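You operate a simulated robot arm through the tools that you are given. There is no shell and no other tool. Be economical: measure what you need, move in short steps, check, and stop when the job is done.

The job below is to be done with a simulated two-armed robot. You get a single attempt, and the scene is never put back.

JOB
Fetch the gauge block with the smallest size on its label from the parking bench and set it on the check bench. Put the loose nut in the shell. Open the lid of the reject bin. Any order will do.

The check looks at the end state, three seconds after you hand in, the way a careful person would. Anything else that was tipped, shoved, dropped, spilled or broken makes it a failure. A push-on lid holds only when it is set on centred and level and pressed home; a screw cap is set on level and turned clockwise until tight.

ROBOT AND FRAMES
Two 7-joint arms with fingered hands on one trunk, on a base that drives. Base frame: it is fixed to the floor where the robot stands at the start and does not move with it; the origin is under the middle of the robot, x ahead of it, y to its left, z up. Units: m, rad, N and s.
The left shoulder is at the start at [0.027, 0.124, 1.332], the right one opposite. With the tool pointing down near the work surface each hand reaches from about 0.1 to 0.74 m from the robot's upright axis, wherever it stands, measured 20 degrees to its own side. Places, roughly: check bench [-1.6, 0.7, 0.8]; lid of the reject bin [2.4, 1.8, 1]; loose nut [2, -4.5, 0.75]; shell [5.25, -2.5, 0.75]. Payload 3.6 kg a hand.
Tool frame (each hand has its own): the origin (TCP) lies between the finger pads and is the grasp point; the fingertips stand 0.034 m ahead of it; z points along the fingers, y is the line along which they close. Largest opening 0.116 m; the body of the gripper starts 0.04 m behind the TCP. The gripper is a hand of 5 fingers: y runs from the thumb to the fingers, the wrist lies at [-0.016, -0.16, -0.164] in the tool frame.
Orientation is told as [roll, pitch, yaw] about the base's x, y, z axes, in that order, counted from this pose: with the fingers straight down and the wrist toward the robot, the tool's x, y and z point along [0, 1, 0], [1, 0, 0] and [0, 0, -1] of the base frame.

CONTROLS
- The arms move only by the tool drive_tool. It takes "left_plan", "right_plan" or both (then of equal length, played together; a hand with none holds still); each is a list of rows, each a list of 6 numbers: the shift along the base's x, y, z in m, then the turn, a rotation vector about the base's x, y, z in rad. In form: [[dx, dy, dz, ax, ay, az], ...]. A call has 1 to 20 rows; each row shifts and turns the commanded pose from where the row before left it. A row lasts 0.2 s, in which the tool goes at most 0.05 m and 0.15 rad; a call with a longer step from one row to the next is refused whole. Where a pose cannot be reached the arm comes as near as it can. A force on the tool above 40 N (or 10 N above the force at the start of the call, whichever is more), or a blocked arm, ends the call early, and 0.2 s more pass. In this call time passes only in rows, and 0.2 s behind the last. The reply holds the time, the measured pose of the TCP, the force on the tool along the base axes, the opening and the grip force, in the units named above and with some noise, with the torque about the TCP (base axes, N m) and any sound that the robot's microphone picked up, and new pictures: "show" is both (left out), scene, wrist or none (wrist: the cameras of the hands that moved).
- Cameras (640 x 400 px; columns grow to the right, rows downward): "scene" is now at [0.0953, -0.0216, 1.4872]; the picture's right is [-0.27, -0.96, -0.00], its down [-0.72, 0.20, -0.67] and it looks along [0.64, -0.18, -0.74] (base axes); focal length 290 px, centre (320, 200). "left" rides on the left gripper at [-0.069, -0.134, -0.11] in its tool frame; the picture's right is [-0.77, -0.19, 0.61], its down [0.59, -0.58, 0.57] and it looks along [0.25, 0.80, 0.55] (tool axes); focal length 256 px, centre (320, 200). "right" rides on the right gripper at [0.069, -0.134, -0.11] in its tool frame; the picture's right is [-0.77, 0.19, -0.61], its down [-0.59, -0.58, 0.56] and it looks along [-0.25, 0.79, 0.55] (tool axes); focal length 256 px, centre (320, 200). There is no depth. A picture from a camera that has moved, and an enlarged one, comes with that camera's place and axes in the base frame and with its lens.
- slide_trunk(by): slides the trunk up (or, below 0, down) by that many m; the arms and the scene camera ride with it, the base frame stays. It gives what a move gives, with no picture.
- roll_base(legs): drives the robot by 1 to 6 legs, each [ahead, turn to the left] in m and rad, along the robot's own axes; the way and the turn of a leg run together, so that a leg with both is an arc; at most 1.5 m and 3.142 rad a leg. The arms and the cameras ride along, it lands a little off, and it stops where it bumps. It gives what a move gives, and a new picture of the scene camera.
- curl_fingers(index, middle, ring, little, thumb_bend, thumb_turn, hand): sets how far each is bent, from 0 (flat) to 100 (curled in); at 30 the hand is open as for a grip, at 70 the pads meet at the TCP. One left out holds its place. A second passes; each finger stops where it meets its share of the squeeze, and holds until it gets a number again. It is the only way to open and close the hand. It gives what a move gives, with no picture; readings hold the bend of each and the force on index, middle, ring, little, thumb and palm. thumb_turn goes from beside the hand (0) to across from the fingers (100), as for a grip.
- pan_tilt(pan, tilt): turns the head with the scene camera to pan (to the left, within 1.501 rad either way) and tilt (down, from -0.506 to 1.204), counted from straight ahead of the robot. It gives what a move gives, and a new picture of the scene camera.
- zoom(camera, box): a new picture of the part [left, top, right, bottom] of that camera's present view, enlarged. The clock stands still meanwhile.
- sign_off(): hands the job in; it is judged then, once.

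Work in short steps. Places have to be worked out from the pictures, the camera data and where the tool is seen: move nearer, look again, correct. Check each grasp and each placing, and mend what went wrong. You have 165 turns and 260 pictures in all, those below and enlarged ones among them. Open the grippers and draw the arms clear of the work before you hand the job in, unless the task says otherwise; then end with one line.

The tools are called after "Emit:" by a JSON object that holds its "api" and its "payload". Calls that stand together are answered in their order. drive_tool: Moves the arms, as the interface text tells. Its arguments: {"type":"object","properties":{"left_plan":{"type":"array","items":{"type":"array","items":{"type":"number"}}},"right_plan":{"type":"array","items":{"type":"array","items":{"type":"number"}}},"show":{"type":"string","enum":["both","scene","wrist","none"]}},"required":[]} The other tools are called the same way: slide_trunk (by) slides the trunk up or down; curl_fingers (index, middle, ring, little, thumb_bend, thumb_turn, hand) moves the fingers one by one; roll_base (legs) drives the base; pan_tilt (pan, tilt) turns the head that bears the scene camera; zoom (camera, box) takes an enlarged picture of a part of a camera's view; sign_off () hands the job in.

At the start:

```text
t: 0.0
left_tcp_pos: [0.5755, 0.0926, 1.1658]
left_tcp_rot: [0.002, 0.001, 0.0]
left_force: [-0.2, -0.7, 0.6]
left_wrist_torque: [-0.03, 0.01, -0.03]
left_gripper_width: 0.1158
left_finger_force: 0.0
left_shape: jaw
left_bend: [30.0, 30.0, 30.0, 30.0, 30.0, 97.0]
left_finger forces: [0.1, 0.1, 0.0, 0.1, 0.0, 0.1]
right_tcp_pos: [0.3311, -0.35, 1.1438]
right_tcp_rot: [0.001, 0.0, 0.001]
right_force: [-0.6, 0.1, 0.3]
right_wrist_torque: [-0.02, 0.0, 0.05]
right_gripper_width: 0.1159
right_finger_force: 0.0
right_shape: jaw
right_bend: [30.0, 30.0, 30.0, 30.0, 30.0, 97.0]
right_finger forces: [0.1, 0.1, 0.1, 0.0, 0.1, 0.0]
trunk travel left (down, up): [-0.525, 0.237]
robot x, y, heading: [-0.0047, -0.0005, -0.003]
head pan, tilt: [-0.276, 0.84]
```

scene: 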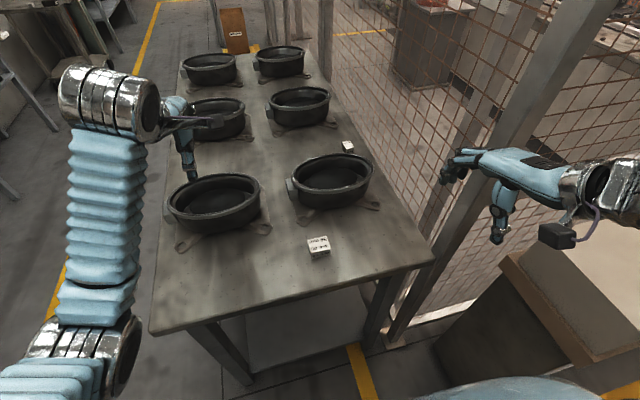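
right: 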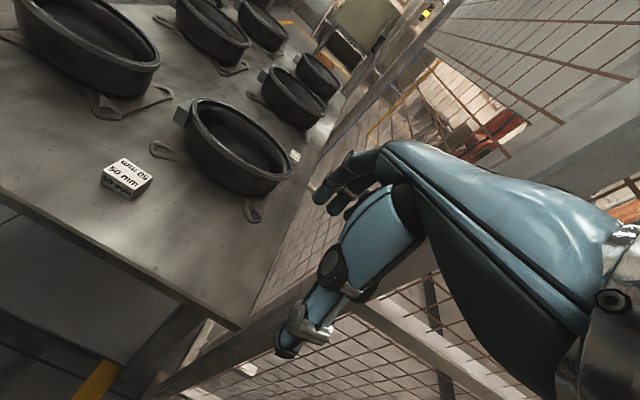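
left: 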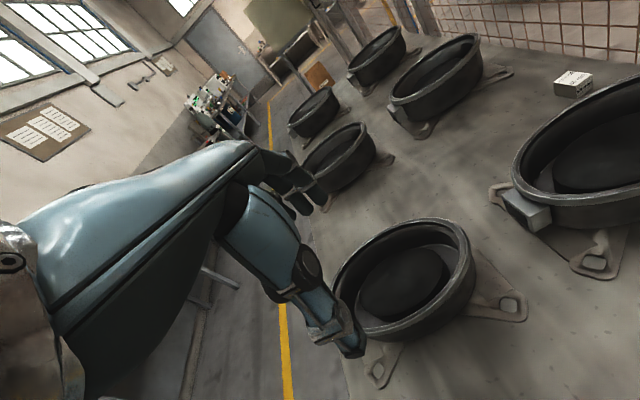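

The bench ahead holds pans and at least two blocks. I zoom in to read the labels.

Emit:
{"api": "zoom", "payload": {"camera": "scene", "box": [290, 220, 350, 270]}}

Emit:
{"api": "zoom", "payload": {"camera": "left", "box": [540, 60, 610, 110]}}

Emit:
{"api": "zoom", "payload": {"camera": "scene", "box": [160, 0, 400, 160]}}

Emit:
{"api": "pan_tilt", "payload": {"pan": 0.2, "tilt": 0.4}}

```text
8.00 times, centred on (320, 245) of scene
camera zoom: at [0.0953, -0.0216, 1.4872], right [-0.27, -0.96, 0.0], down [-0.72, 0.2, -0.67], along [0.64, -0.18, -0.74], focal length 2321 px, centre (320, -160)
```

zoom: 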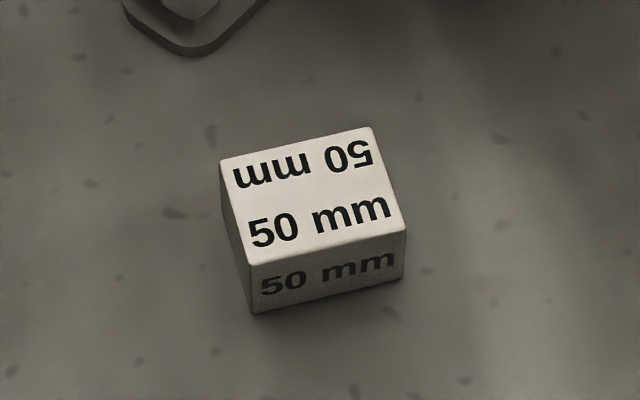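

```text
8.00 times, centred on (575, 85) of left
camera zoom: at [0.4421, 0.0224, 1.2766], right [-0.19, -0.77, -0.61], down [-0.58, 0.59, -0.57], along [0.8, 0.25, -0.55], focal length 2048 px, centre (-1720, 1120)
```

zoom: 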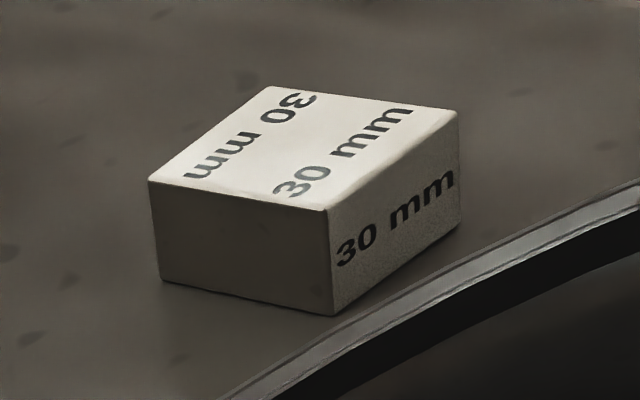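

```text
2.50 times, centred on (280, 80) of scene
camera zoom: at [0.0953, -0.0216, 1.4872], right [-0.27, -0.96, 0.0], down [-0.72, 0.2, -0.67], along [0.64, -0.18, -0.74], focal length 725 px, centre (420, 500)
```

zoom: 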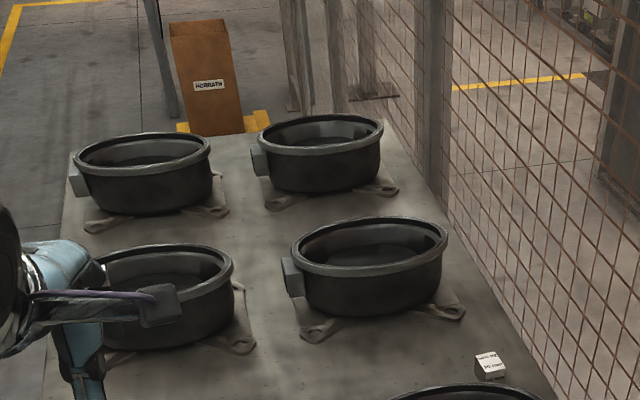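

```text
t: 0.9
left_tcp_pos: [0.5757, 0.0907, 1.1651]
left_tcp_rot: [-0.001, 0.0, 0.001]
left_force: [-0.2, -0.2, 0.2]
left_wrist_torque: [-0.01, 0.0, 0.02]
left_gripper_width: 0.116
left_finger_force: 0.0
left_shape: jaw
left_bend: [30.0, 30.0, 30.0, 30.0, 30.0, 97.0]
left_finger forces: [0.1, 0.0, 0.1, 0.0, 0.1, 0.0]
right_tcp_pos: [0.3314, -0.3493, 1.1451]
right_tcp_rot: [0.002, -0.001, 0.002]
right_force: [0.0, -0.5, 0.0]
right_wrist_torque: [0.02, 0.02, 0.02]
right_gripper_width: 0.1159
right_finger_force: 0.0
right_shape: jaw
right_bend: [30.0, 30.0, 30.0, 30.0, 30.0, 97.0]
right_finger forces: [0.1, 0.0, 0.0, 0.1, 0.0, 0.0]
trunk travel left (down, up): [-0.525, 0.237]
robot x, y, heading: [0.0004, -0.0039, 0.0]
head pan, tilt: [0.201, 0.4]
camera scene: at [0.1103, 0.0182, 1.5254], right [0.2, -0.98, 0.0], down [-0.38, -0.08, -0.92], along [0.9, 0.18, -0.39], focal length 290 px, centre (320, 200)
```

scene: 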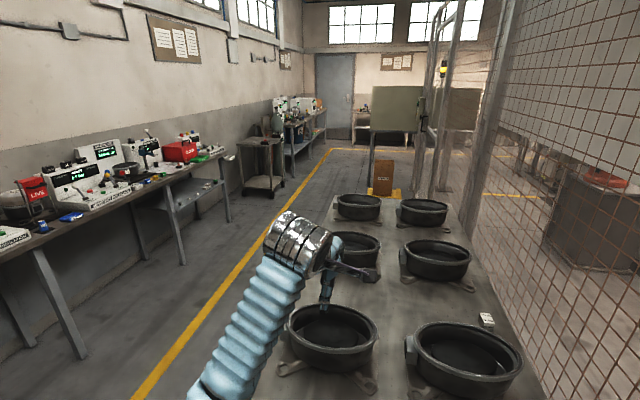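

Blocks found so far: 50 and 30 mm. I look around for more blocks and for the layout.

Emit:
{"api": "pan_tilt", "payload": {"pan": 1.5, "tilt": 0.4}}

Emit:
{"api": "pan_tilt", "payload": {"pan": -0.9, "tilt": 0.3}}

Emit:
{"api": "pan_tilt", "payload": {"pan": -1.5, "tilt": 0.5}}

Emit:
{"api": "pan_tilt", "payload": {"pan": 0.7, "tilt": 0.4}}

```text
t: 2.4
left_tcp_pos: [0.5755, 0.0908, 1.1662]
left_tcp_rot: [0.001, -0.001, 0.0]
left_force: [0.1, 0.0, -0.3]
left_wrist_torque: [-0.02, -0.03, 0.0]
left_gripper_width: 0.116
left_finger_force: 0.0
left_shape: jaw
left_bend: [30.0, 30.0, 30.0, 30.0, 30.0, 97.0]
left_finger forces: [0.1, 0.1, 0.0, 0.0, 0.0, 0.0]
right_tcp_pos: [0.331, -0.3489, 1.1439]
right_tcp_rot: [0.001, 0.0, 0.002]
right_force: [0.0, 0.1, 0.2]
right_wrist_torque: [0.02, -0.02, 0.05]
right_gripper_width: 0.1156
right_finger_force: 0.0
right_shape: jaw
right_bend: [30.0, 30.0, 30.0, 30.0, 30.0, 97.0]
right_finger forces: [0.0, 0.0, 0.1, 0.0, 0.0, 0.1]
trunk travel left (down, up): [-0.525, 0.237]
robot x, y, heading: [0.0006, -0.0021, -0.001]
head pan, tilt: [1.499, 0.4]
camera scene: at [0.0262, 0.0922, 1.5255], right [1.0, -0.07, 0.0], down [-0.03, -0.39, -0.92], along [0.07, 0.92, -0.39], focal length 290 px, centre (320, 200)
```

scene: 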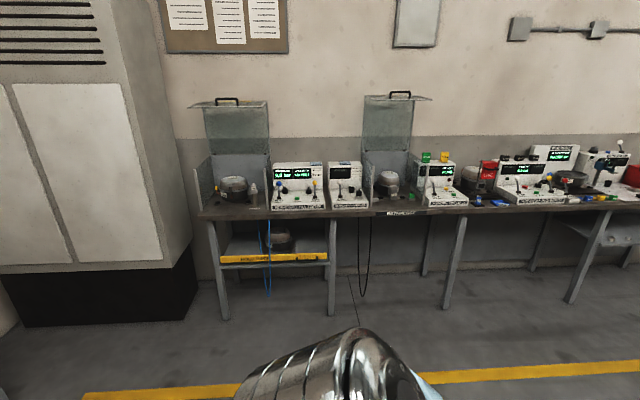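

```text
t: 4.6
left_tcp_pos: [0.5756, 0.0913, 1.1651]
left_tcp_rot: [-0.002, 0.0, 0.0]
left_force: [0.5, 0.6, -0.4]
left_wrist_torque: [-0.03, 0.01, 0.0]
left_gripper_width: 0.1158
left_finger_force: 0.2
left_shape: jaw
left_bend: [30.0, 30.0, 30.0, 30.0, 30.0, 97.0]
left_finger forces: [0.0, 0.0, 0.1, 0.0, 0.1, 0.1]
right_tcp_pos: [0.3315, -0.3499, 1.1445]
right_tcp_rot: [0.001, 0.001, 0.003]
right_force: [-0.1, -0.1, -0.4]
right_wrist_torque: [-0.02, -0.03, -0.02]
right_gripper_width: 0.1162
right_finger_force: 0.0
right_shape: jaw
right_bend: [30.0, 30.0, 30.0, 30.0, 30.0, 97.0]
right_finger forces: [0.0, 0.0, 0.1, 0.0, 0.1, 0.0]
trunk travel left (down, up): [-0.525, 0.237]
robot x, y, heading: [0.0015, 0.0001, -0.004]
head pan, tilt: [-0.901, 0.3]
camera scene: at [0.0775, -0.0733, 1.5347], right [-0.78, -0.62, 0.0], down [-0.18, 0.23, -0.96], along [0.59, -0.75, -0.3], focal length 290 px, centre (320, 200)
```

scene: 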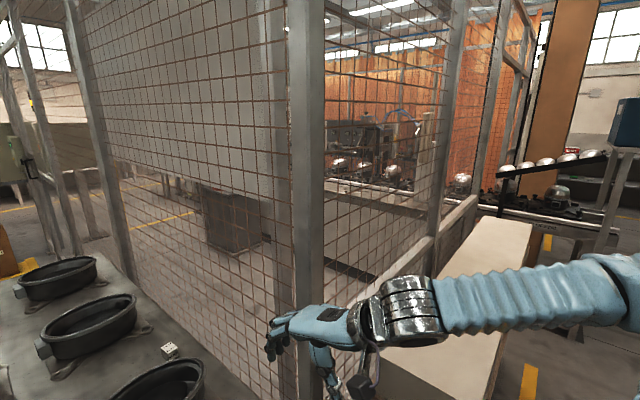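

```text
t: 5.6
left_tcp_pos: [0.5767, 0.0911, 1.166]
left_tcp_rot: [0.0, 0.0, -0.001]
left_force: [0.2, -0.2, 0.4]
left_wrist_torque: [-0.01, 0.02, -0.01]
left_gripper_width: 0.116
left_finger_force: 0.0
left_shape: jaw
left_bend: [30.0, 30.0, 30.0, 30.0, 30.0, 97.0]
left_finger forces: [0.1, 0.1, 0.0, 0.0, 0.0, 0.0]
right_tcp_pos: [0.3321, -0.349, 1.1448]
right_tcp_rot: [0.003, -0.001, 0.002]
right_force: [-0.5, -0.3, -0.4]
right_wrist_torque: [-0.01, -0.03, 0.0]
right_gripper_width: 0.1159
right_finger_force: 0.1
right_shape: jaw
right_bend: [30.0, 30.0, 30.0, 30.0, 30.0, 97.0]
right_finger forces: [0.0, 0.1, 0.0, 0.0, 0.0, 0.1]
trunk travel left (down, up): [-0.525, 0.237]
robot x, y, heading: [0.0023, 0.0004, -0.002]
head pan, tilt: [-1.499, 0.499]
camera scene: at [0.0261, -0.091, 1.5163], right [-1.0, -0.07, 0.0], down [-0.03, 0.48, -0.88], along [0.06, -0.88, -0.48], focal length 290 px, centre (320, 200)
```

scene: 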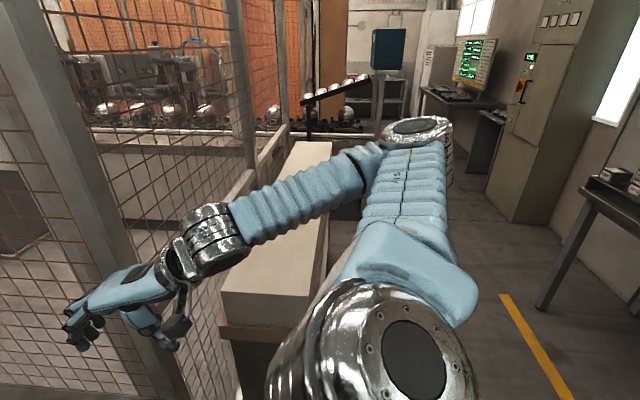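

```text
t: 7.7
left_tcp_pos: [0.5765, 0.0926, 1.1652]
left_tcp_rot: [0.0, -0.001, -0.001]
left_force: [0.0, -0.2, -0.7]
left_wrist_torque: [0.02, 0.03, -0.02]
left_gripper_width: 0.1162
left_finger_force: 0.2
left_shape: jaw
left_bend: [30.0, 30.0, 30.0, 30.0, 30.0, 97.0]
left_finger forces: [0.0, 0.0, 0.0, 0.0, 0.0, 0.1]
right_tcp_pos: [0.3312, -0.3498, 1.1439]
right_tcp_rot: [0.0, 0.0, 0.001]
right_force: [0.4, 0.4, -0.4]
right_wrist_torque: [0.04, 0.0, 0.0]
right_gripper_width: 0.116
right_finger_force: 0.1
right_shape: jaw
right_bend: [30.0, 30.0, 30.0, 30.0, 30.0, 97.0]
right_finger forces: [0.1, 0.1, 0.0, 0.0, 0.0, 0.0]
trunk travel left (down, up): [-0.525, 0.237]
robot x, y, heading: [-0.0028, 0.0015, -0.003]
head pan, tilt: [0.7, 0.4]
camera scene: at [0.0904, 0.0594, 1.5254], right [0.64, -0.77, 0.0], down [-0.3, -0.25, -0.92], along [0.7, 0.59, -0.39], focal length 290 px, centre (320, 200)
```

scene: 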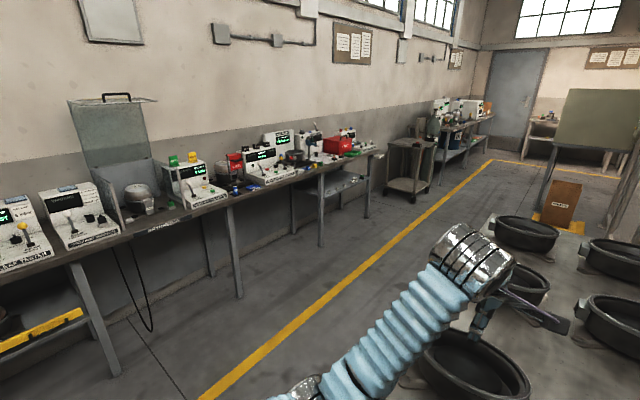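

I zoom on the red box (probably the reject bin) and other labels.

Emit:
{"api": "zoom", "payload": {"camera": "scene", "box": [220, 110, 400, 220]}}

Emit:
{"api": "zoom", "payload": {"camera": "scene", "box": [20, 130, 220, 255]}}

Emit:
{"api": "zoom", "payload": {"camera": "right", "box": [160, 0, 360, 125]}}

```text
3.56 times, centred on (310, 165) of scene
camera zoom: at [0.0904, 0.0594, 1.5254], right [0.64, -0.77, 0.0], down [-0.3, -0.25, -0.92], along [0.7, 0.59, -0.39], focal length 1031 px, centre (356, 324)
```

zoom: 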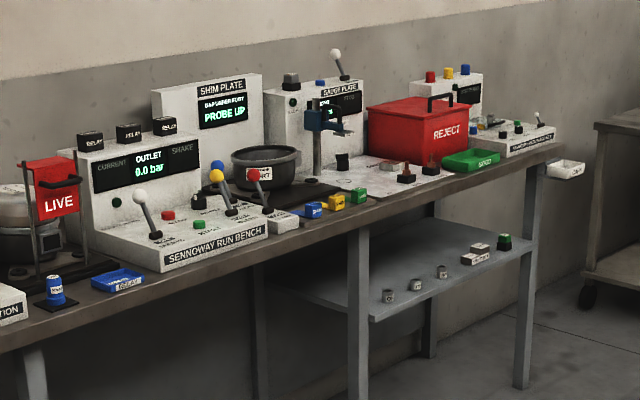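

```text
3.20 times, centred on (120, 192) of scene
camera zoom: at [0.0904, 0.0594, 1.5254], right [0.64, -0.77, 0.0], down [-0.3, -0.25, -0.92], along [0.7, 0.59, -0.39], focal length 928 px, centre (960, 224)
```

zoom: 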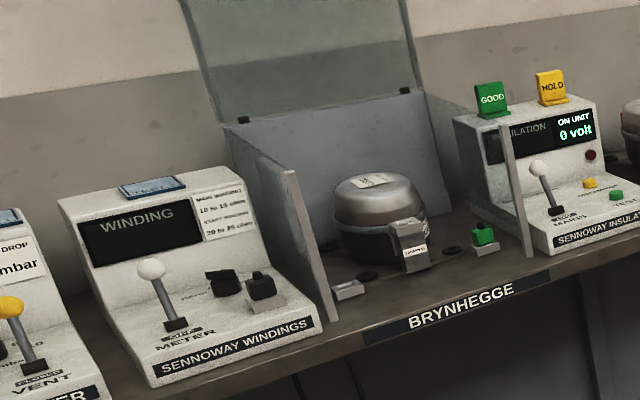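

```text
3.20 times, centred on (260, 62) of right
camera zoom: at [0.1975, -0.2801, 1.2532], right [0.19, -0.77, 0.61], down [-0.58, -0.59, -0.57], along [0.8, -0.25, -0.55], focal length 819 px, centre (512, 640)
```

zoom: 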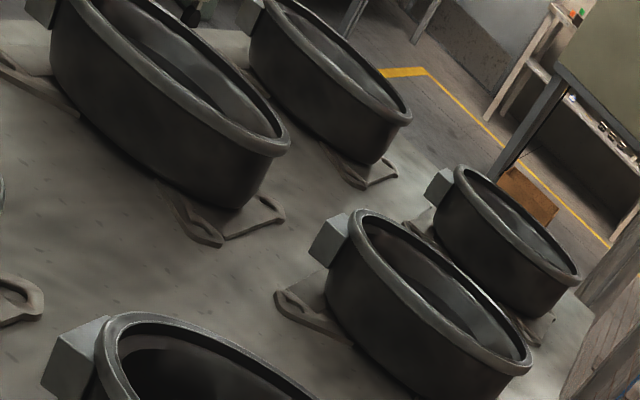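

I raise the trunk for a better look down at the pan bench to find any hidden third block.

Emit:
{"api": "slide_trunk", "payload": {"by": 0.23}}

Emit:
{"api": "pan_tilt", "payload": {"pan": -0.1, "tilt": 0.75}}

Emit:
{"api": "zoom", "payload": {"camera": "scene", "box": [220, 0, 480, 160]}}

```text
t: 10.1
left_tcp_pos: [0.5761, 0.0925, 1.3958]
left_tcp_rot: [0.0, 0.0, -0.001]
left_force: [-0.2, -0.3, -0.1]
left_wrist_torque: [-0.04, -0.01, 0.01]
left_gripper_width: 0.1158
left_finger_force: 0.2
left_shape: jaw
left_bend: [30.0, 30.0, 30.0, 30.0, 30.0, 97.0]
left_finger forces: [0.1, 0.0, 0.1, 0.1, 0.1, 0.0]
right_tcp_pos: [0.3319, -0.3492, 1.3736]
right_tcp_rot: [0.002, 0.0, 0.002]
right_force: [0.1, 0.5, -0.3]
right_wrist_torque: [-0.01, -0.03, -0.01]
right_gripper_width: 0.1159
right_finger_force: 0.0
right_shape: jaw
right_bend: [30.0, 30.0, 30.0, 30.0, 30.0, 97.0]
right_finger forces: [0.1, 0.0, 0.0, 0.0, 0.0, 0.0]
trunk travel left (down, up): [-0.755, 0.007]
robot x, y, heading: [-0.0026, -0.0009, 0.002]
head pan, tilt: [0.7, 0.4]
```

```text
t: 11.2
left_tcp_pos: [0.5759, 0.0914, 1.3963]
left_tcp_rot: [-0.001, -0.001, 0.001]
left_force: [0.0, 0.9, 0.0]
left_wrist_torque: [-0.01, 0.0, -0.03]
left_gripper_width: 0.1159
left_finger_force: 0.0
left_shape: jaw
left_bend: [30.0, 30.0, 30.0, 30.0, 30.0, 97.0]
left_finger forces: [0.1, 0.1, 0.0, 0.0, 0.0, 0.0]
right_tcp_pos: [0.3316, -0.3489, 1.3738]
right_tcp_rot: [0.002, -0.001, 0.003]
right_force: [1.1, 0.1, -0.3]
right_wrist_torque: [-0.01, 0.0, 0.0]
right_gripper_width: 0.1159
right_finger_force: 0.0
right_shape: jaw
right_bend: [30.0, 30.0, 30.0, 30.0, 30.0, 97.0]
right_finger forces: [0.1, 0.1, 0.0, 0.0, 0.0, 0.0]
trunk travel left (down, up): [-0.755, 0.007]
robot x, y, heading: [0.0031, 0.004, 0.001]
head pan, tilt: [-0.099, 0.75]
camera scene: at [0.0928, -0.0084, 1.7246], right [-0.1, -1.0, 0.0], down [-0.68, 0.07, -0.73], along [0.73, -0.07, -0.68], focal length 290 px, centre (320, 200)
```

scene: 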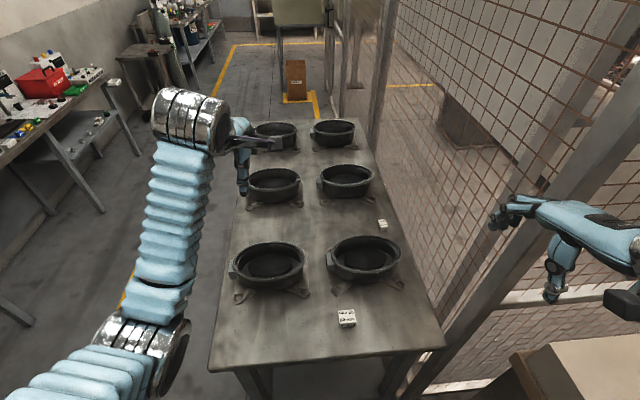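

```text
2.46 times, centred on (350, 80) of scene
camera zoom: at [0.0928, -0.0084, 1.7246], right [-0.1, -1.0, 0.0], down [-0.68, 0.07, -0.73], along [0.73, -0.07, -0.68], focal length 714 px, centre (246, 495)
```

zoom: 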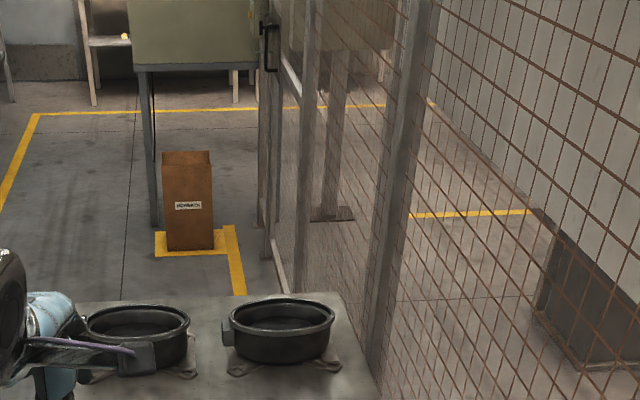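

I take wrist pictures from the raised position to see between and inside the pans.

Emit:
{"api": "drive_tool", "payload": {"left_plan": [[0.03, 0, 0, 0, 0, 0], [0.03, 0, 0, 0, 0, 0]], "right_plan": [[0, 0, 0, 0, 0, 0], [0, 0, 0, 0, 0, 0]], "show": "wrist"}}

Emit:
{"api": "zoom", "payload": {"camera": "scene", "box": [0, 40, 160, 140]}}

```text
t: 11.8
left_tcp_pos: [0.6366, 0.0901, 1.3947]
left_tcp_rot: [0.002, 0.004, 0.0]
left_force: [0.0, 0.2, 0.4]
left_wrist_torque: [0.0, 0.01, -0.01]
left_gripper_width: 0.1157
left_finger_force: 0.0
left_shape: jaw
left_bend: [30.0, 30.0, 30.0, 30.0, 30.0, 97.0]
left_finger forces: [0.0, 0.1, 0.0, 0.0, 0.0, 0.0]
right_tcp_pos: [0.3331, -0.3488, 1.3744]
right_tcp_rot: [0.002, 0.002, 0.001]
right_force: [0.2, 0.9, 0.1]
right_wrist_torque: [-0.01, 0.05, 0.02]
right_gripper_width: 0.1161
right_finger_force: 0.0
right_shape: jaw
right_bend: [30.0, 30.0, 30.0, 30.0, 30.0, 97.0]
right_finger forces: [0.1, 0.0, 0.0, 0.0, 0.0, 0.0]
trunk travel left (down, up): [-0.755, 0.007]
robot x, y, heading: [-0.005, 0.0024, -0.002]
head pan, tilt: [-0.099, 0.75]
camera right: at [0.1984, -0.2805, 1.483], right [0.19, -0.77, 0.61], down [-0.58, -0.59, -0.57], along [0.79, -0.25, -0.56], focal length 256 px, centre (320, 200)
camera left: at [0.5035, 0.0215, 1.5064], right [-0.19, -0.77, -0.61], down [-0.58, 0.59, -0.56], along [0.79, 0.25, -0.55], focal length 256 px, centre (320, 200)
```

right: 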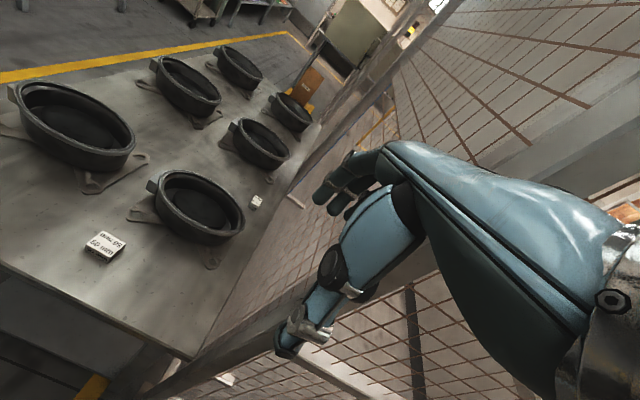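
left: 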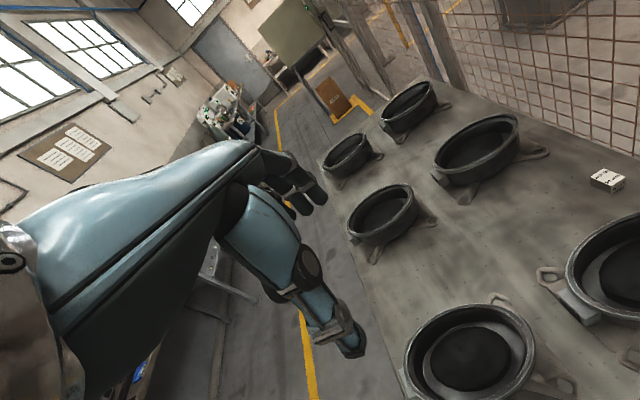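

```text
4.00 times, centred on (80, 90) of scene
camera zoom: at [0.0937, -0.0088, 1.7245], right [-0.1, -0.99, 0.0], down [-0.68, 0.07, -0.73], along [0.73, -0.07, -0.68], focal length 1160 px, centre (1280, 640)
```

zoom: 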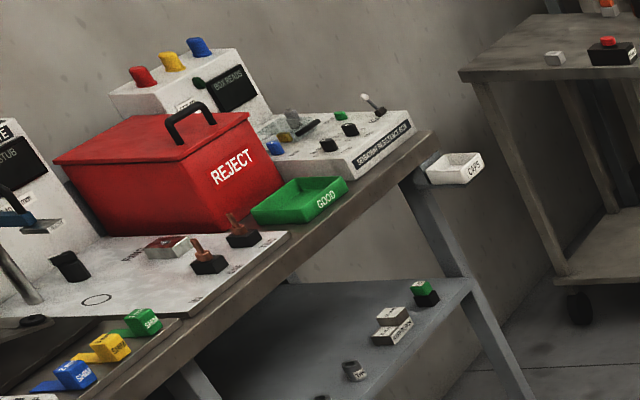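

Two blocks only on this bench: 50 and 30 mm; the 30 mm one is near (0.84,-0.34,0.85). I check the base/bench clearance by looking straight down.

Emit:
{"api": "pan_tilt", "payload": {"pan": 0.0, "tilt": 1.2}}

Emit:
{"api": "pan_tilt", "payload": {"pan": -0.9, "tilt": 1.0}}

Emit:
{"api": "pan_tilt", "payload": {"pan": -1.5, "tilt": 0.2}}

```text
t: 12.7
left_tcp_pos: [0.6356, 0.0906, 1.3952]
left_tcp_rot: [0.001, -0.001, -0.001]
left_force: [-0.3, 0.2, 0.5]
left_wrist_torque: [0.01, 0.03, -0.05]
left_gripper_width: 0.1159
left_finger_force: 0.1
left_shape: jaw
left_bend: [30.0, 30.0, 30.0, 30.0, 30.0, 97.0]
left_finger forces: [0.1, 0.1, 0.1, 0.0, 0.0, 0.0]
right_tcp_pos: [0.3319, -0.3492, 1.3732]
right_tcp_rot: [0.002, -0.002, 0.0]
right_force: [-0.1, -0.2, 0.8]
right_wrist_torque: [-0.02, -0.02, -0.03]
right_gripper_width: 0.1159
right_finger_force: 0.1
right_shape: jaw
right_bend: [30.0, 30.0, 30.0, 30.0, 30.0, 97.0]
right_finger forces: [0.0, 0.1, 0.0, 0.0, 0.1, 0.0]
trunk travel left (down, up): [-0.755, 0.007]
robot x, y, heading: [-0.0026, -0.0, 0.002]
head pan, tilt: [0.0, 1.201]
camera scene: at [0.0664, -0.0003, 1.6928], right [0.0, -1.0, 0.0], down [-0.93, 0.0, -0.36], along [0.36, 0.0, -0.93], focal length 290 px, centre (320, 200)
```

scene: 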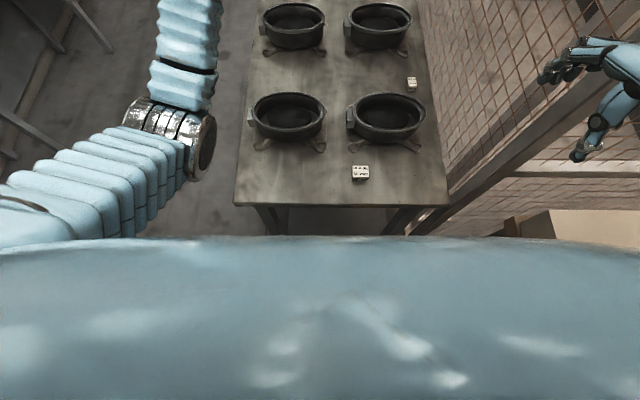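

```text
t: 13.9
left_tcp_pos: [0.6358, 0.0919, 1.3963]
left_tcp_rot: [0.001, 0.001, -0.001]
left_force: [-0.2, -1.1, 0.1]
left_wrist_torque: [0.0, -0.02, -0.02]
left_gripper_width: 0.1159
left_finger_force: 0.0
left_shape: jaw
left_bend: [30.0, 30.0, 30.0, 30.0, 30.0, 97.0]
left_finger forces: [0.0, 0.1, 0.0, 0.0, 0.0, 0.0]
right_tcp_pos: [0.3331, -0.3494, 1.3736]
right_tcp_rot: [0.002, -0.001, 0.0]
right_force: [0.3, -0.6, -1.4]
right_wrist_torque: [0.0, 0.0, 0.01]
right_gripper_width: 0.116
right_finger_force: 0.1
right_shape: jaw
right_bend: [30.0, 30.0, 30.0, 30.0, 30.0, 97.0]
right_finger forces: [0.0, 0.0, 0.0, 0.0, 0.0, 0.1]
trunk travel left (down, up): [-0.755, 0.007]
robot x, y, heading: [-0.0013, 0.001, -0.001]
head pan, tilt: [-0.901, 1.0]
camera scene: at [0.0536, -0.0548, 1.7054], right [-0.78, -0.62, 0.0], down [-0.52, 0.66, -0.54], along [0.34, -0.42, -0.84], focal length 290 px, centre (320, 200)
```

scene: 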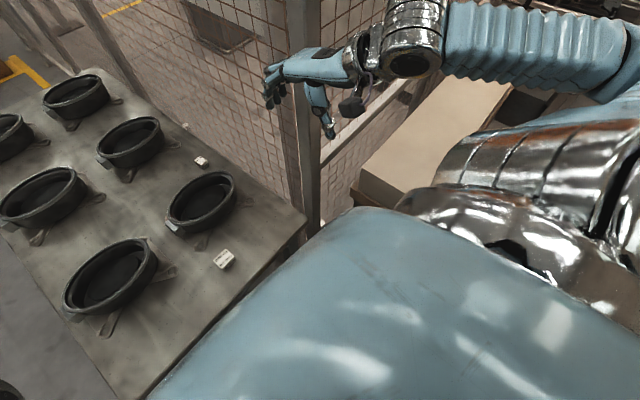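

```text
t: 15.0
left_tcp_pos: [0.6363, 0.0913, 1.3968]
left_tcp_rot: [0.0, 0.0, 0.001]
left_force: [0.6, -0.2, 0.0]
left_wrist_torque: [0.02, -0.03, 0.03]
left_gripper_width: 0.1159
left_finger_force: 0.0
left_shape: jaw
left_bend: [30.0, 30.0, 30.0, 30.0, 30.0, 97.0]
left_finger forces: [0.0, 0.0, 0.0, 0.0, 0.1, 0.1]
right_tcp_pos: [0.3313, -0.3495, 1.3735]
right_tcp_rot: [0.002, 0.0, 0.004]
right_force: [-0.2, 0.2, 0.7]
right_wrist_torque: [0.02, 0.01, -0.02]
right_gripper_width: 0.1159
right_finger_force: 0.0
right_shape: jaw
right_bend: [30.0, 30.0, 30.0, 30.0, 30.0, 97.0]
right_finger forces: [0.0, 0.0, 0.0, 0.1, 0.0, 0.0]
trunk travel left (down, up): [-0.755, 0.007]
robot x, y, heading: [-0.0054, 0.0006, -0.0]
head pan, tilt: [-1.499, 0.201]
camera scene: at [0.017, -0.0933, 1.7741], right [-1.0, -0.07, 0.0], down [-0.01, 0.2, -0.98], along [0.07, -0.98, -0.2], focal length 290 px, centre (320, 200)
```

scene: 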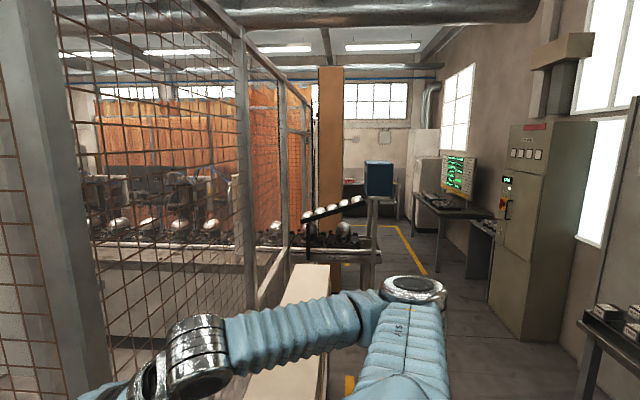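

There is another bench at the right rear with small blocks on it. I zoom on it.

Emit:
{"api": "zoom", "payload": {"camera": "scene", "box": [540, 270, 640, 400]}}

Emit:
{"api": "pan_tilt", "payload": {"pan": 1.5, "tilt": 0.3}}

```text
3.08 times, centred on (590, 335) of scene
camera zoom: at [0.017, -0.0933, 1.7741], right [-1.0, -0.07, 0.0], down [-0.01, 0.2, -0.98], along [0.07, -0.98, -0.2], focal length 893 px, centre (-511, -215)
```

zoom: 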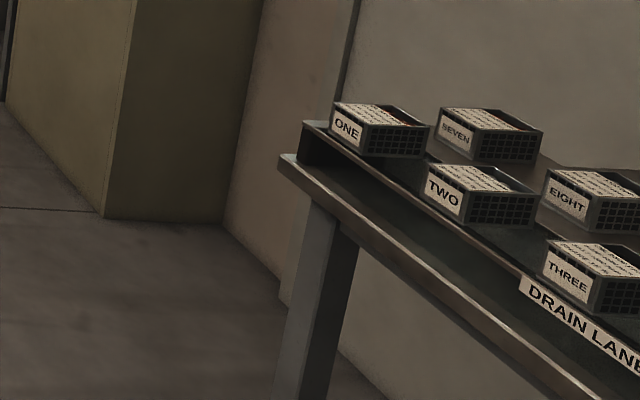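

```text
t: 17.6
left_tcp_pos: [0.6356, 0.0911, 1.3955]
left_tcp_rot: [-0.001, 0.0, 0.001]
left_force: [-0.8, 0.4, -0.9]
left_wrist_torque: [0.01, 0.05, -0.02]
left_gripper_width: 0.1161
left_finger_force: 0.1
left_shape: jaw
left_bend: [30.0, 30.0, 30.0, 30.0, 30.0, 97.0]
left_finger forces: [0.0, 0.0, 0.1, 0.0, 0.0, 0.1]
right_tcp_pos: [0.3314, -0.3495, 1.375]
right_tcp_rot: [0.002, -0.001, 0.003]
right_force: [0.7, -0.7, 0.2]
right_wrist_torque: [0.03, 0.01, -0.02]
right_gripper_width: 0.116
right_finger_force: 0.1
right_shape: jaw
right_bend: [30.0, 30.0, 30.0, 30.0, 30.0, 97.0]
right_finger forces: [0.1, 0.0, 0.0, 0.0, 0.1, 0.0]
trunk travel left (down, up): [-0.755, 0.007]
robot x, y, heading: [-0.0009, 0.0004, 0.002]
head pan, tilt: [1.499, 0.3]
camera scene: at [0.017, 0.0929, 1.7649], right [1.0, -0.07, 0.0], down [-0.02, -0.29, -0.96], along [0.07, 0.95, -0.3], focal length 290 px, centre (320, 200)
```

scene: 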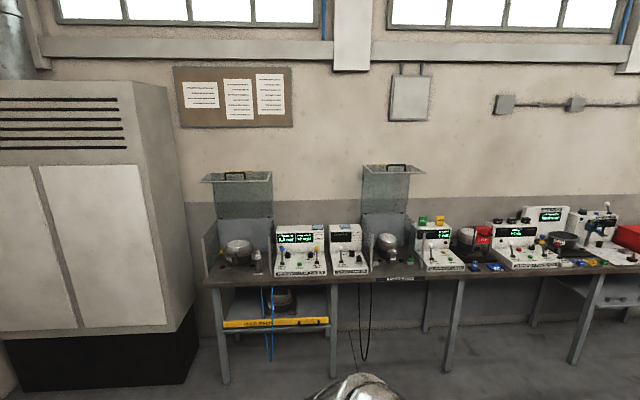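

The 30 mm block is the target. I tuck both hands in before driving closer and turning right for the left hand to reach it.

Emit:
{"api": "drive_tool", "payload": {"left_plan": [[-0.05, 0, 0, 0, 0, 0], [-0.05, 0, 0, 0, 0, 0], [-0.05, 0, 0, 0, 0, 0]], "right_plan": [[-0.03, 0.03, 0, 0, 0, 0], [-0.03, 0.03, 0, 0, 0, 0], [-0.02, 0.04, 0, 0, 0, 0]], "show": "none"}}

Emit:
{"api": "pan_tilt", "payload": {"pan": -0.1, "tilt": 1.0}}

Emit:
{"api": "roll_base", "payload": {"legs": [[0.1, 0]]}}

```text
t: 18.4
left_tcp_pos: [0.4846, 0.0911, 1.3952]
left_tcp_rot: [0.003, 0.0, 0.001]
left_force: [-0.1, 0.0, -0.1]
left_wrist_torque: [0.01, -0.01, -0.03]
left_gripper_width: 0.1159
left_finger_force: 0.1
left_shape: jaw
left_bend: [30.0, 30.0, 30.0, 30.0, 30.0, 97.0]
left_finger forces: [0.0, 0.1, 0.1, 0.0, 0.0, 0.0]
right_tcp_pos: [0.323, -0.3442, 1.3518]
right_tcp_rot: [0.004, 0.001, 0.003]
right_force: [-0.2, -0.8, 0.0]
right_wrist_torque: [0.01, 0.0, 0.0]
right_gripper_width: 0.1161
right_finger_force: 0.1
right_shape: jaw
right_bend: [30.0, 30.0, 30.0, 30.0, 30.0, 97.0]
right_finger forces: [0.0, 0.1, 0.0, 0.0, 0.0, 0.0]
right hand out of reach, approached as far as the arm can: row 1, 2, 3
trunk travel left (down, up): [-0.755, 0.007]
robot x, y, heading: [0.0018, 0.0, -0.0]
head pan, tilt: [1.499, 0.3]
```

```text
t: 20.1
left_tcp_pos: [0.4871, 0.0923, 1.3967]
left_tcp_rot: [0.0, 0.0, 0.0]
left_force: [0.1, -0.9, -0.2]
left_wrist_torque: [0.01, 0.0, -0.02]
left_gripper_width: 0.1159
left_finger_force: 0.1
left_shape: jaw
left_bend: [30.0, 30.0, 30.0, 30.0, 30.0, 97.0]
left_finger forces: [0.0, 0.0, 0.0, 0.0, 0.0, 0.1]
right_tcp_pos: [0.3233, -0.3438, 1.3512]
right_tcp_rot: [0.004, 0.002, 0.004]
right_force: [-0.5, -0.6, 0.9]
right_wrist_torque: [0.01, 0.0, 0.01]
right_gripper_width: 0.1159
right_finger_force: 0.1
right_shape: jaw
right_bend: [30.0, 30.0, 30.0, 30.0, 30.0, 97.0]
right_finger forces: [0.0, 0.0, 0.0, 0.0, 0.0, 0.0]
trunk travel left (down, up): [-0.755, 0.007]
robot x, y, heading: [0.0011, -0.0023, -0.001]
head pan, tilt: [-0.099, 1.0]
camera scene: at [0.0796, -0.0071, 1.7054], right [-0.1, -1.0, 0.0], down [-0.84, 0.08, -0.54], along [0.54, -0.05, -0.84], focal length 290 px, centre (320, 200)
```

scene: 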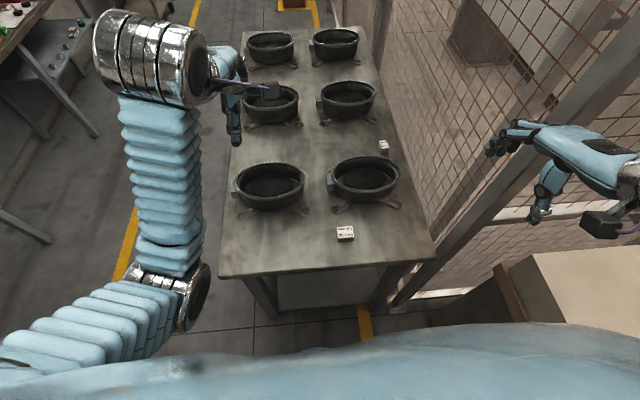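

```text
t: 21.2
left_tcp_pos: [0.5789, 0.0916, 1.3963]
left_tcp_rot: [-0.003, -0.001, 0.0]
left_force: [1.4, -1.3, 0.2]
left_wrist_torque: [0.02, 0.06, -0.01]
left_gripper_width: 0.116
left_finger_force: 0.0
left_shape: jaw
left_bend: [30.0, 30.0, 30.0, 30.0, 30.0, 97.0]
left_finger forces: [0.0, 0.0, 0.0, 0.0, 0.0, 0.0]
right_tcp_pos: [0.4304, -0.3546, 1.3609]
right_tcp_rot: [-0.015, -0.032, -0.018]
right_force: [1.3, 0.8, -0.3]
right_wrist_torque: [0.03, 0.07, 0.03]
right_gripper_width: 0.1161
right_finger_force: 0.0
right_shape: jaw
right_bend: [30.0, 30.0, 30.0, 30.0, 30.0, 97.0]
right_finger forces: [0.0, 0.1, 0.0, 0.1, 0.0, 0.0]
trunk travel left (down, up): [-0.755, 0.007]
robot x, y, heading: [0.0963, -0.0009, 0.0]
head pan, tilt: [-0.099, 1.0]
camera scene: at [0.2069, -0.0074, 1.7059], right [-0.1, -0.99, 0.0], down [-0.85, 0.08, -0.53], along [0.52, -0.05, -0.85], focal length 290 px, centre (320, 200)
```

scene: 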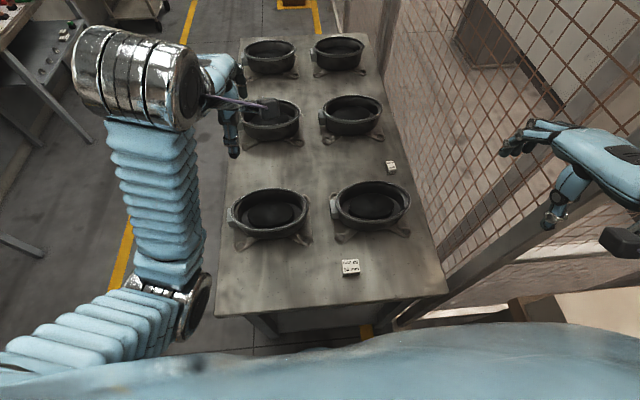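

Post of the fence is near (0.43,-0.48), close to the right hand. I draw the right hand inward (left) before turning.

Emit:
{"api": "drive_tool", "payload": {"right_plan": [[0.0, 0.04, -0.02, 0, 0, 0], [0.0, 0.04, -0.02, 0, 0, 0], [0.0, 0.04, -0.02, 0, 0, 0], [0.0, 0.03, -0.02, 0, 0, 0], [0.0, 0.03, -0.02, 0, 0, 0]], "show": "scene"}}

```text
t: 21.6
left_tcp_pos: [0.513, 0.0811, 1.4152]
left_tcp_rot: [-0.03, -0.047, -0.009]
left_force: [-2.5, -16.6, -1.1]
left_wrist_torque: [1.01, -0.17, 0.38]
left_gripper_width: 0.1159
left_finger_force: 0.0
left_shape: jaw
left_bend: [30.0, 30.0, 30.0, 30.0, 30.0, 97.0]
left_finger forces: [0.0, 0.1, 0.1, 0.0, 0.1, 0.1]
right_tcp_pos: [0.4164, -0.3247, 1.4392]
right_tcp_rot: [0.006, -0.288, 0.145]
right_force: [5.7, -5.8, 63.6]
right_wrist_torque: [-1.18, 2.99, 0.17]
right_gripper_width: 0.1161
right_finger_force: 0.0
right_shape: jaw
right_bend: [29.0, 30.0, 30.0, 29.0, 30.0, 97.0]
right_finger forces: [0.0, 0.0, 0.0, 0.0, 0.1, 0.0]
right hand out of reach, approached as far as the arm can: row 1
trunk travel left (down, up): [-0.755, 0.007]
robot x, y, heading: [0.1022, -0.0012, -0.004]
head pan, tilt: [-0.099, 1.0]
stopped in row 1 (right hand): the force on the tool passed its limit at 89 N (the readings are from after the stop); the commanded pose is now the measured one
camera scene: at [0.1527, -0.0112, 1.7082], right [-0.11, -0.99, 0.0], down [-0.83, 0.09, -0.55], along [0.55, -0.06, -0.83], focal length 290 px, centre (320, 200)
```

scene: 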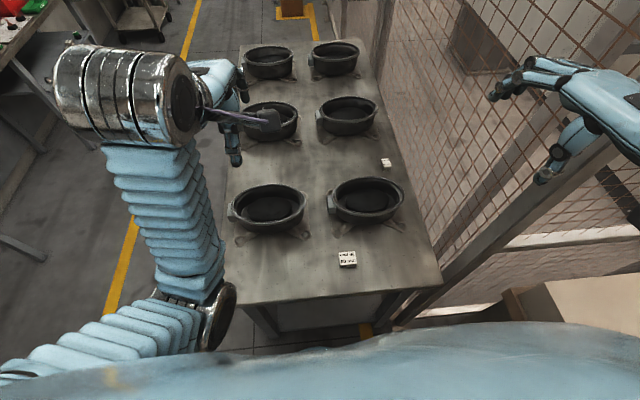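

Something jolted; I let it settle and read the state again.

Emit:
{"api": "drive_tool", "payload": {"right_plan": [[0, 0, 0, 0, 0, 0], [0, 0, 0, 0, 0, 0]], "left_plan": [[0, 0, 0, 0, 0, 0], [0, 0, 0, 0, 0, 0]], "show": "wrist"}}

Emit:
{"api": "pan_tilt", "payload": {"pan": -1.2, "tilt": 0.8}}

```text
t: 22.1
left_tcp_pos: [0.5466, 0.0955, 1.4064]
left_tcp_rot: [-0.006, -0.034, 0.016]
left_force: [-0.2, 0.5, -0.6]
left_wrist_torque: [0.02, -0.03, 0.03]
left_gripper_width: 0.116
left_finger_force: 0.2
left_shape: jaw
left_bend: [30.0, 30.0, 30.0, 30.0, 30.0, 97.0]
left_finger forces: [0.0, 0.0, 0.0, 0.0, 0.0, 0.0]
right_tcp_pos: [0.4593, -0.3175, 1.4342]
right_tcp_rot: [0.036, -0.28, 0.188]
right_force: [0.2, -0.8, 0.1]
right_wrist_torque: [-0.06, -0.01, 0.02]
right_gripper_width: 0.1159
right_finger_force: 0.1
right_shape: jaw
right_bend: [30.0, 30.0, 30.0, 30.0, 30.0, 97.0]
right_finger forces: [0.0, 0.0, 0.0, 0.0, 0.0, 0.1]
trunk travel left (down, up): [-0.755, 0.007]
robot x, y, heading: [0.1014, 0.0011, -0.001]
head pan, tilt: [-0.099, 1.0]
stopped in row 2 (left hand): the arm was blocked; the commanded pose is now the measured one
camera right: at [0.2897, -0.284, 1.5035], right [0.17, -0.77, 0.61], down [-0.28, -0.63, -0.72], along [0.95, -0.05, -0.32], focal length 256 px, centre (320, 200)
camera left: at [0.4102, 0.0243, 1.5137], right [-0.15, -0.78, -0.61], down [-0.57, 0.58, -0.59], along [0.81, 0.26, -0.53], focal length 256 px, centre (320, 200)
```

right: 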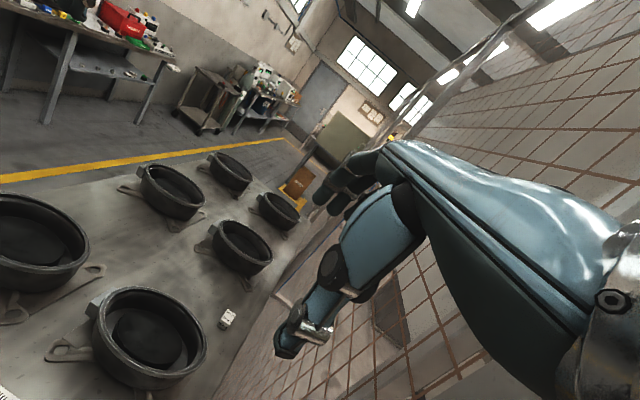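
left: 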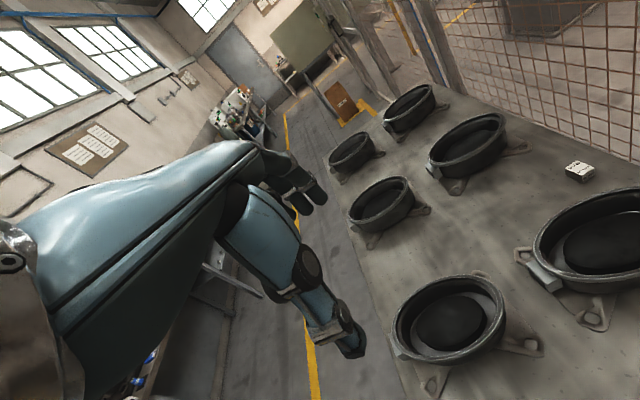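

```text
t: 23.4
left_tcp_pos: [0.5376, 0.0966, 1.4086]
left_tcp_rot: [-0.009, -0.035, 0.017]
left_force: [0.4, 0.2, 1.0]
left_wrist_torque: [0.0, -0.01, 0.0]
left_gripper_width: 0.116
left_finger_force: 0.1
left_shape: jaw
left_bend: [30.0, 30.0, 30.0, 30.0, 30.0, 97.0]
left_finger forces: [0.0, 0.1, 0.0, 0.0, 0.0, 0.0]
right_tcp_pos: [0.4499, -0.3166, 1.4354]
right_tcp_rot: [0.034, -0.286, 0.189]
right_force: [0.1, -0.1, 0.2]
right_wrist_torque: [0.0, -0.02, 0.01]
right_gripper_width: 0.116
right_finger_force: 0.0
right_shape: jaw
right_bend: [30.0, 30.0, 30.0, 30.0, 30.0, 97.0]
right_finger forces: [0.0, 0.1, 0.0, 0.1, 0.0, 0.0]
trunk travel left (down, up): [-0.755, 0.007]
robot x, y, heading: [0.0979, 0.0012, 0.0]
head pan, tilt: [-1.201, 0.799]
camera scene: at [0.1393, -0.0746, 1.7206], right [-0.93, -0.36, 0.0], down [-0.26, 0.67, -0.7], along [0.25, -0.65, -0.72], focal length 290 px, centre (320, 200)
```

scene: 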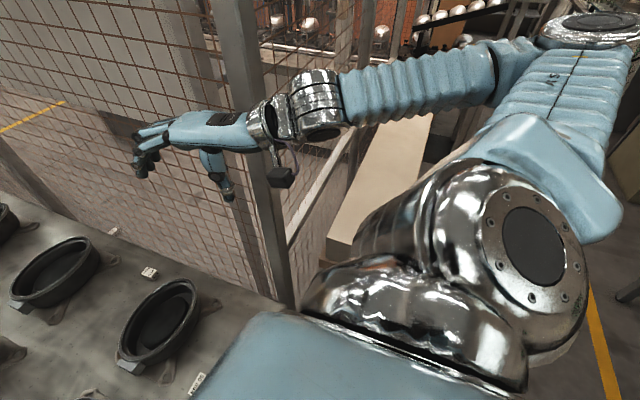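

I spot another small light object near (113,231). Zoom there.

Emit:
{"api": "zoom", "payload": {"camera": "scene", "box": [80, 210, 180, 290]}}

Emit:
{"api": "zoom", "payload": {"camera": "right", "box": [200, 270, 310, 340]}}

Emit:
{"api": "zoom", "payload": {"camera": "scene", "box": [180, 60, 380, 200]}}

```text
5.00 times, centred on (130, 250) of scene
camera zoom: at [0.1393, -0.0746, 1.7206], right [-0.93, -0.36, 0.0], down [-0.26, 0.67, -0.7], along [0.25, -0.65, -0.72], focal length 1450 px, centre (1270, -50)
```

zoom: 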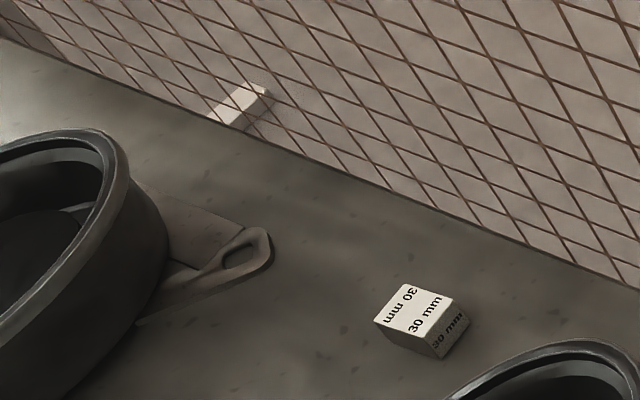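

```text
5.71 times, centred on (255, 305) of right
camera zoom: at [0.2795, -0.2817, 1.5044], right [0.16, -0.77, 0.61], down [-0.28, -0.63, -0.72], along [0.95, -0.05, -0.32], focal length 1463 px, centre (691, -400)
```

zoom: 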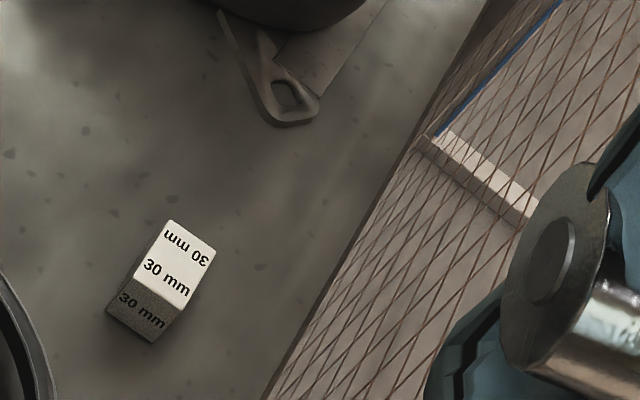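

```text
2.86 times, centred on (280, 130) of scene
camera zoom: at [0.1393, -0.0746, 1.7206], right [-0.93, -0.36, 0.0], down [-0.26, 0.67, -0.7], along [0.25, -0.65, -0.72], focal length 829 px, centre (434, 400)
```

zoom: 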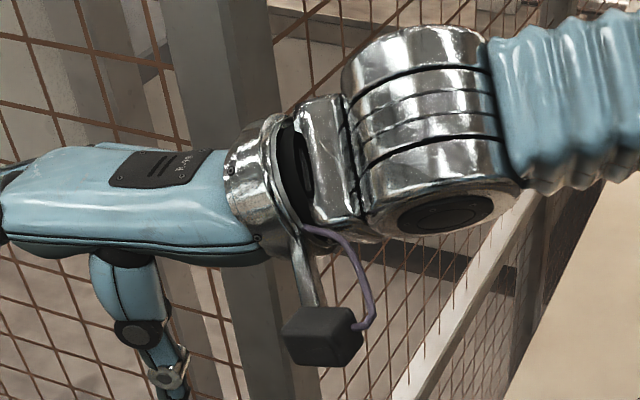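

The right forearm is against the fence post. I back off straight, then re-tuck in free space.

Emit:
{"api": "roll_base", "payload": {"legs": [[-0.35, 0]]}}

Emit:
{"api": "drive_tool", "payload": {"right_plan": [[0, 0.03, -0.03, 0, 0.1, -0.06], [0, 0.03, -0.03, 0, 0.1, -0.06], [0, 0.03, -0.03, 0, 0.086, -0.069], [0, 0.03, -0.03, 0, 0, 0], [0, 0.03, -0.03, 0, 0, 0], [0, 0.02, -0.03, 0, 0, 0]], "show": "scene"}}

```text
t: 25.7
left_tcp_pos: [0.1795, 0.0997, 1.4088]
left_tcp_rot: [-0.01, -0.037, 0.027]
left_force: [-0.8, 0.8, -0.1]
left_wrist_torque: [0.01, -0.02, 0.01]
left_gripper_width: 0.1163
left_finger_force: 0.0
left_shape: jaw
left_bend: [30.0, 30.0, 30.0, 30.0, 30.0, 97.0]
left_finger forces: [0.0, 0.0, 0.0, 0.0, 0.0, 0.1]
right_tcp_pos: [0.0944, -0.3153, 1.4341]
right_tcp_rot: [0.036, -0.283, 0.198]
right_force: [-0.5, 0.2, 0.7]
right_wrist_torque: [0.02, 0.02, -0.02]
right_gripper_width: 0.1163
right_finger_force: 0.1
right_shape: jaw
right_bend: [30.0, 30.0, 30.0, 30.0, 30.0, 97.0]
right_finger forces: [0.0, 0.0, 0.0, 0.0, 0.1, 0.0]
trunk travel left (down, up): [-0.755, 0.007]
robot x, y, heading: [-0.2627, 0.0013, 0.013]
head pan, tilt: [-1.201, 0.799]
camera scene: at [-0.2172, -0.0765, 1.7205], right [-0.93, -0.37, 0.0], down [-0.27, 0.67, -0.7], along [0.26, -0.65, -0.72], focal length 290 px, centre (320, 200)
```

scene: 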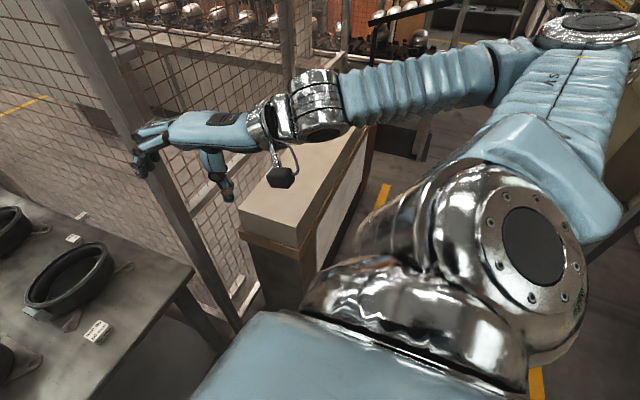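

```text
t: 27.1
left_tcp_pos: [0.1791, 0.1026, 1.4117]
left_tcp_rot: [-0.008, -0.045, 0.029]
left_force: [-0.5, -0.9, 0.5]
left_wrist_torque: [0.07, -0.01, 0.06]
left_gripper_width: 0.1159
left_finger_force: 0.1
left_shape: jaw
left_bend: [30.0, 30.0, 30.0, 30.0, 30.0, 97.0]
left_finger forces: [0.0, 0.0, 0.0, 0.0, 0.0, 0.0]
right_tcp_pos: [0.0975, -0.2425, 1.2934]
right_tcp_rot: [0.052, -0.143, 0.098]
right_force: [-0.9, 0.2, -0.2]
right_wrist_torque: [-0.04, -0.04, -0.01]
right_gripper_width: 0.1162
right_finger_force: 0.0
right_shape: jaw
right_bend: [30.0, 30.0, 30.0, 30.0, 30.0, 97.0]
right_finger forces: [0.0, 0.1, 0.0, 0.0, 0.1, 0.0]
right hand out of reach, approached as far as the arm can: row 1, 2, 3, 4, 6
trunk travel left (down, up): [-0.755, 0.007]
robot x, y, heading: [-0.2576, 0.0005, 0.013]
head pan, tilt: [-1.201, 0.799]
camera scene: at [-0.219, -0.0751, 1.7206], right [-0.93, -0.37, 0.0], down [-0.27, 0.67, -0.7], along [0.26, -0.65, -0.72], focal length 290 px, centre (320, 200)
```

scene: 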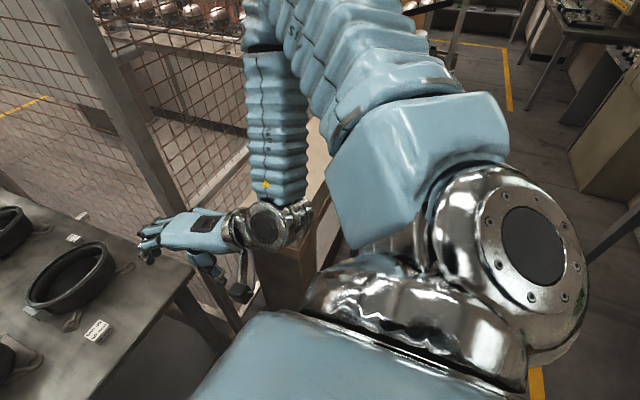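

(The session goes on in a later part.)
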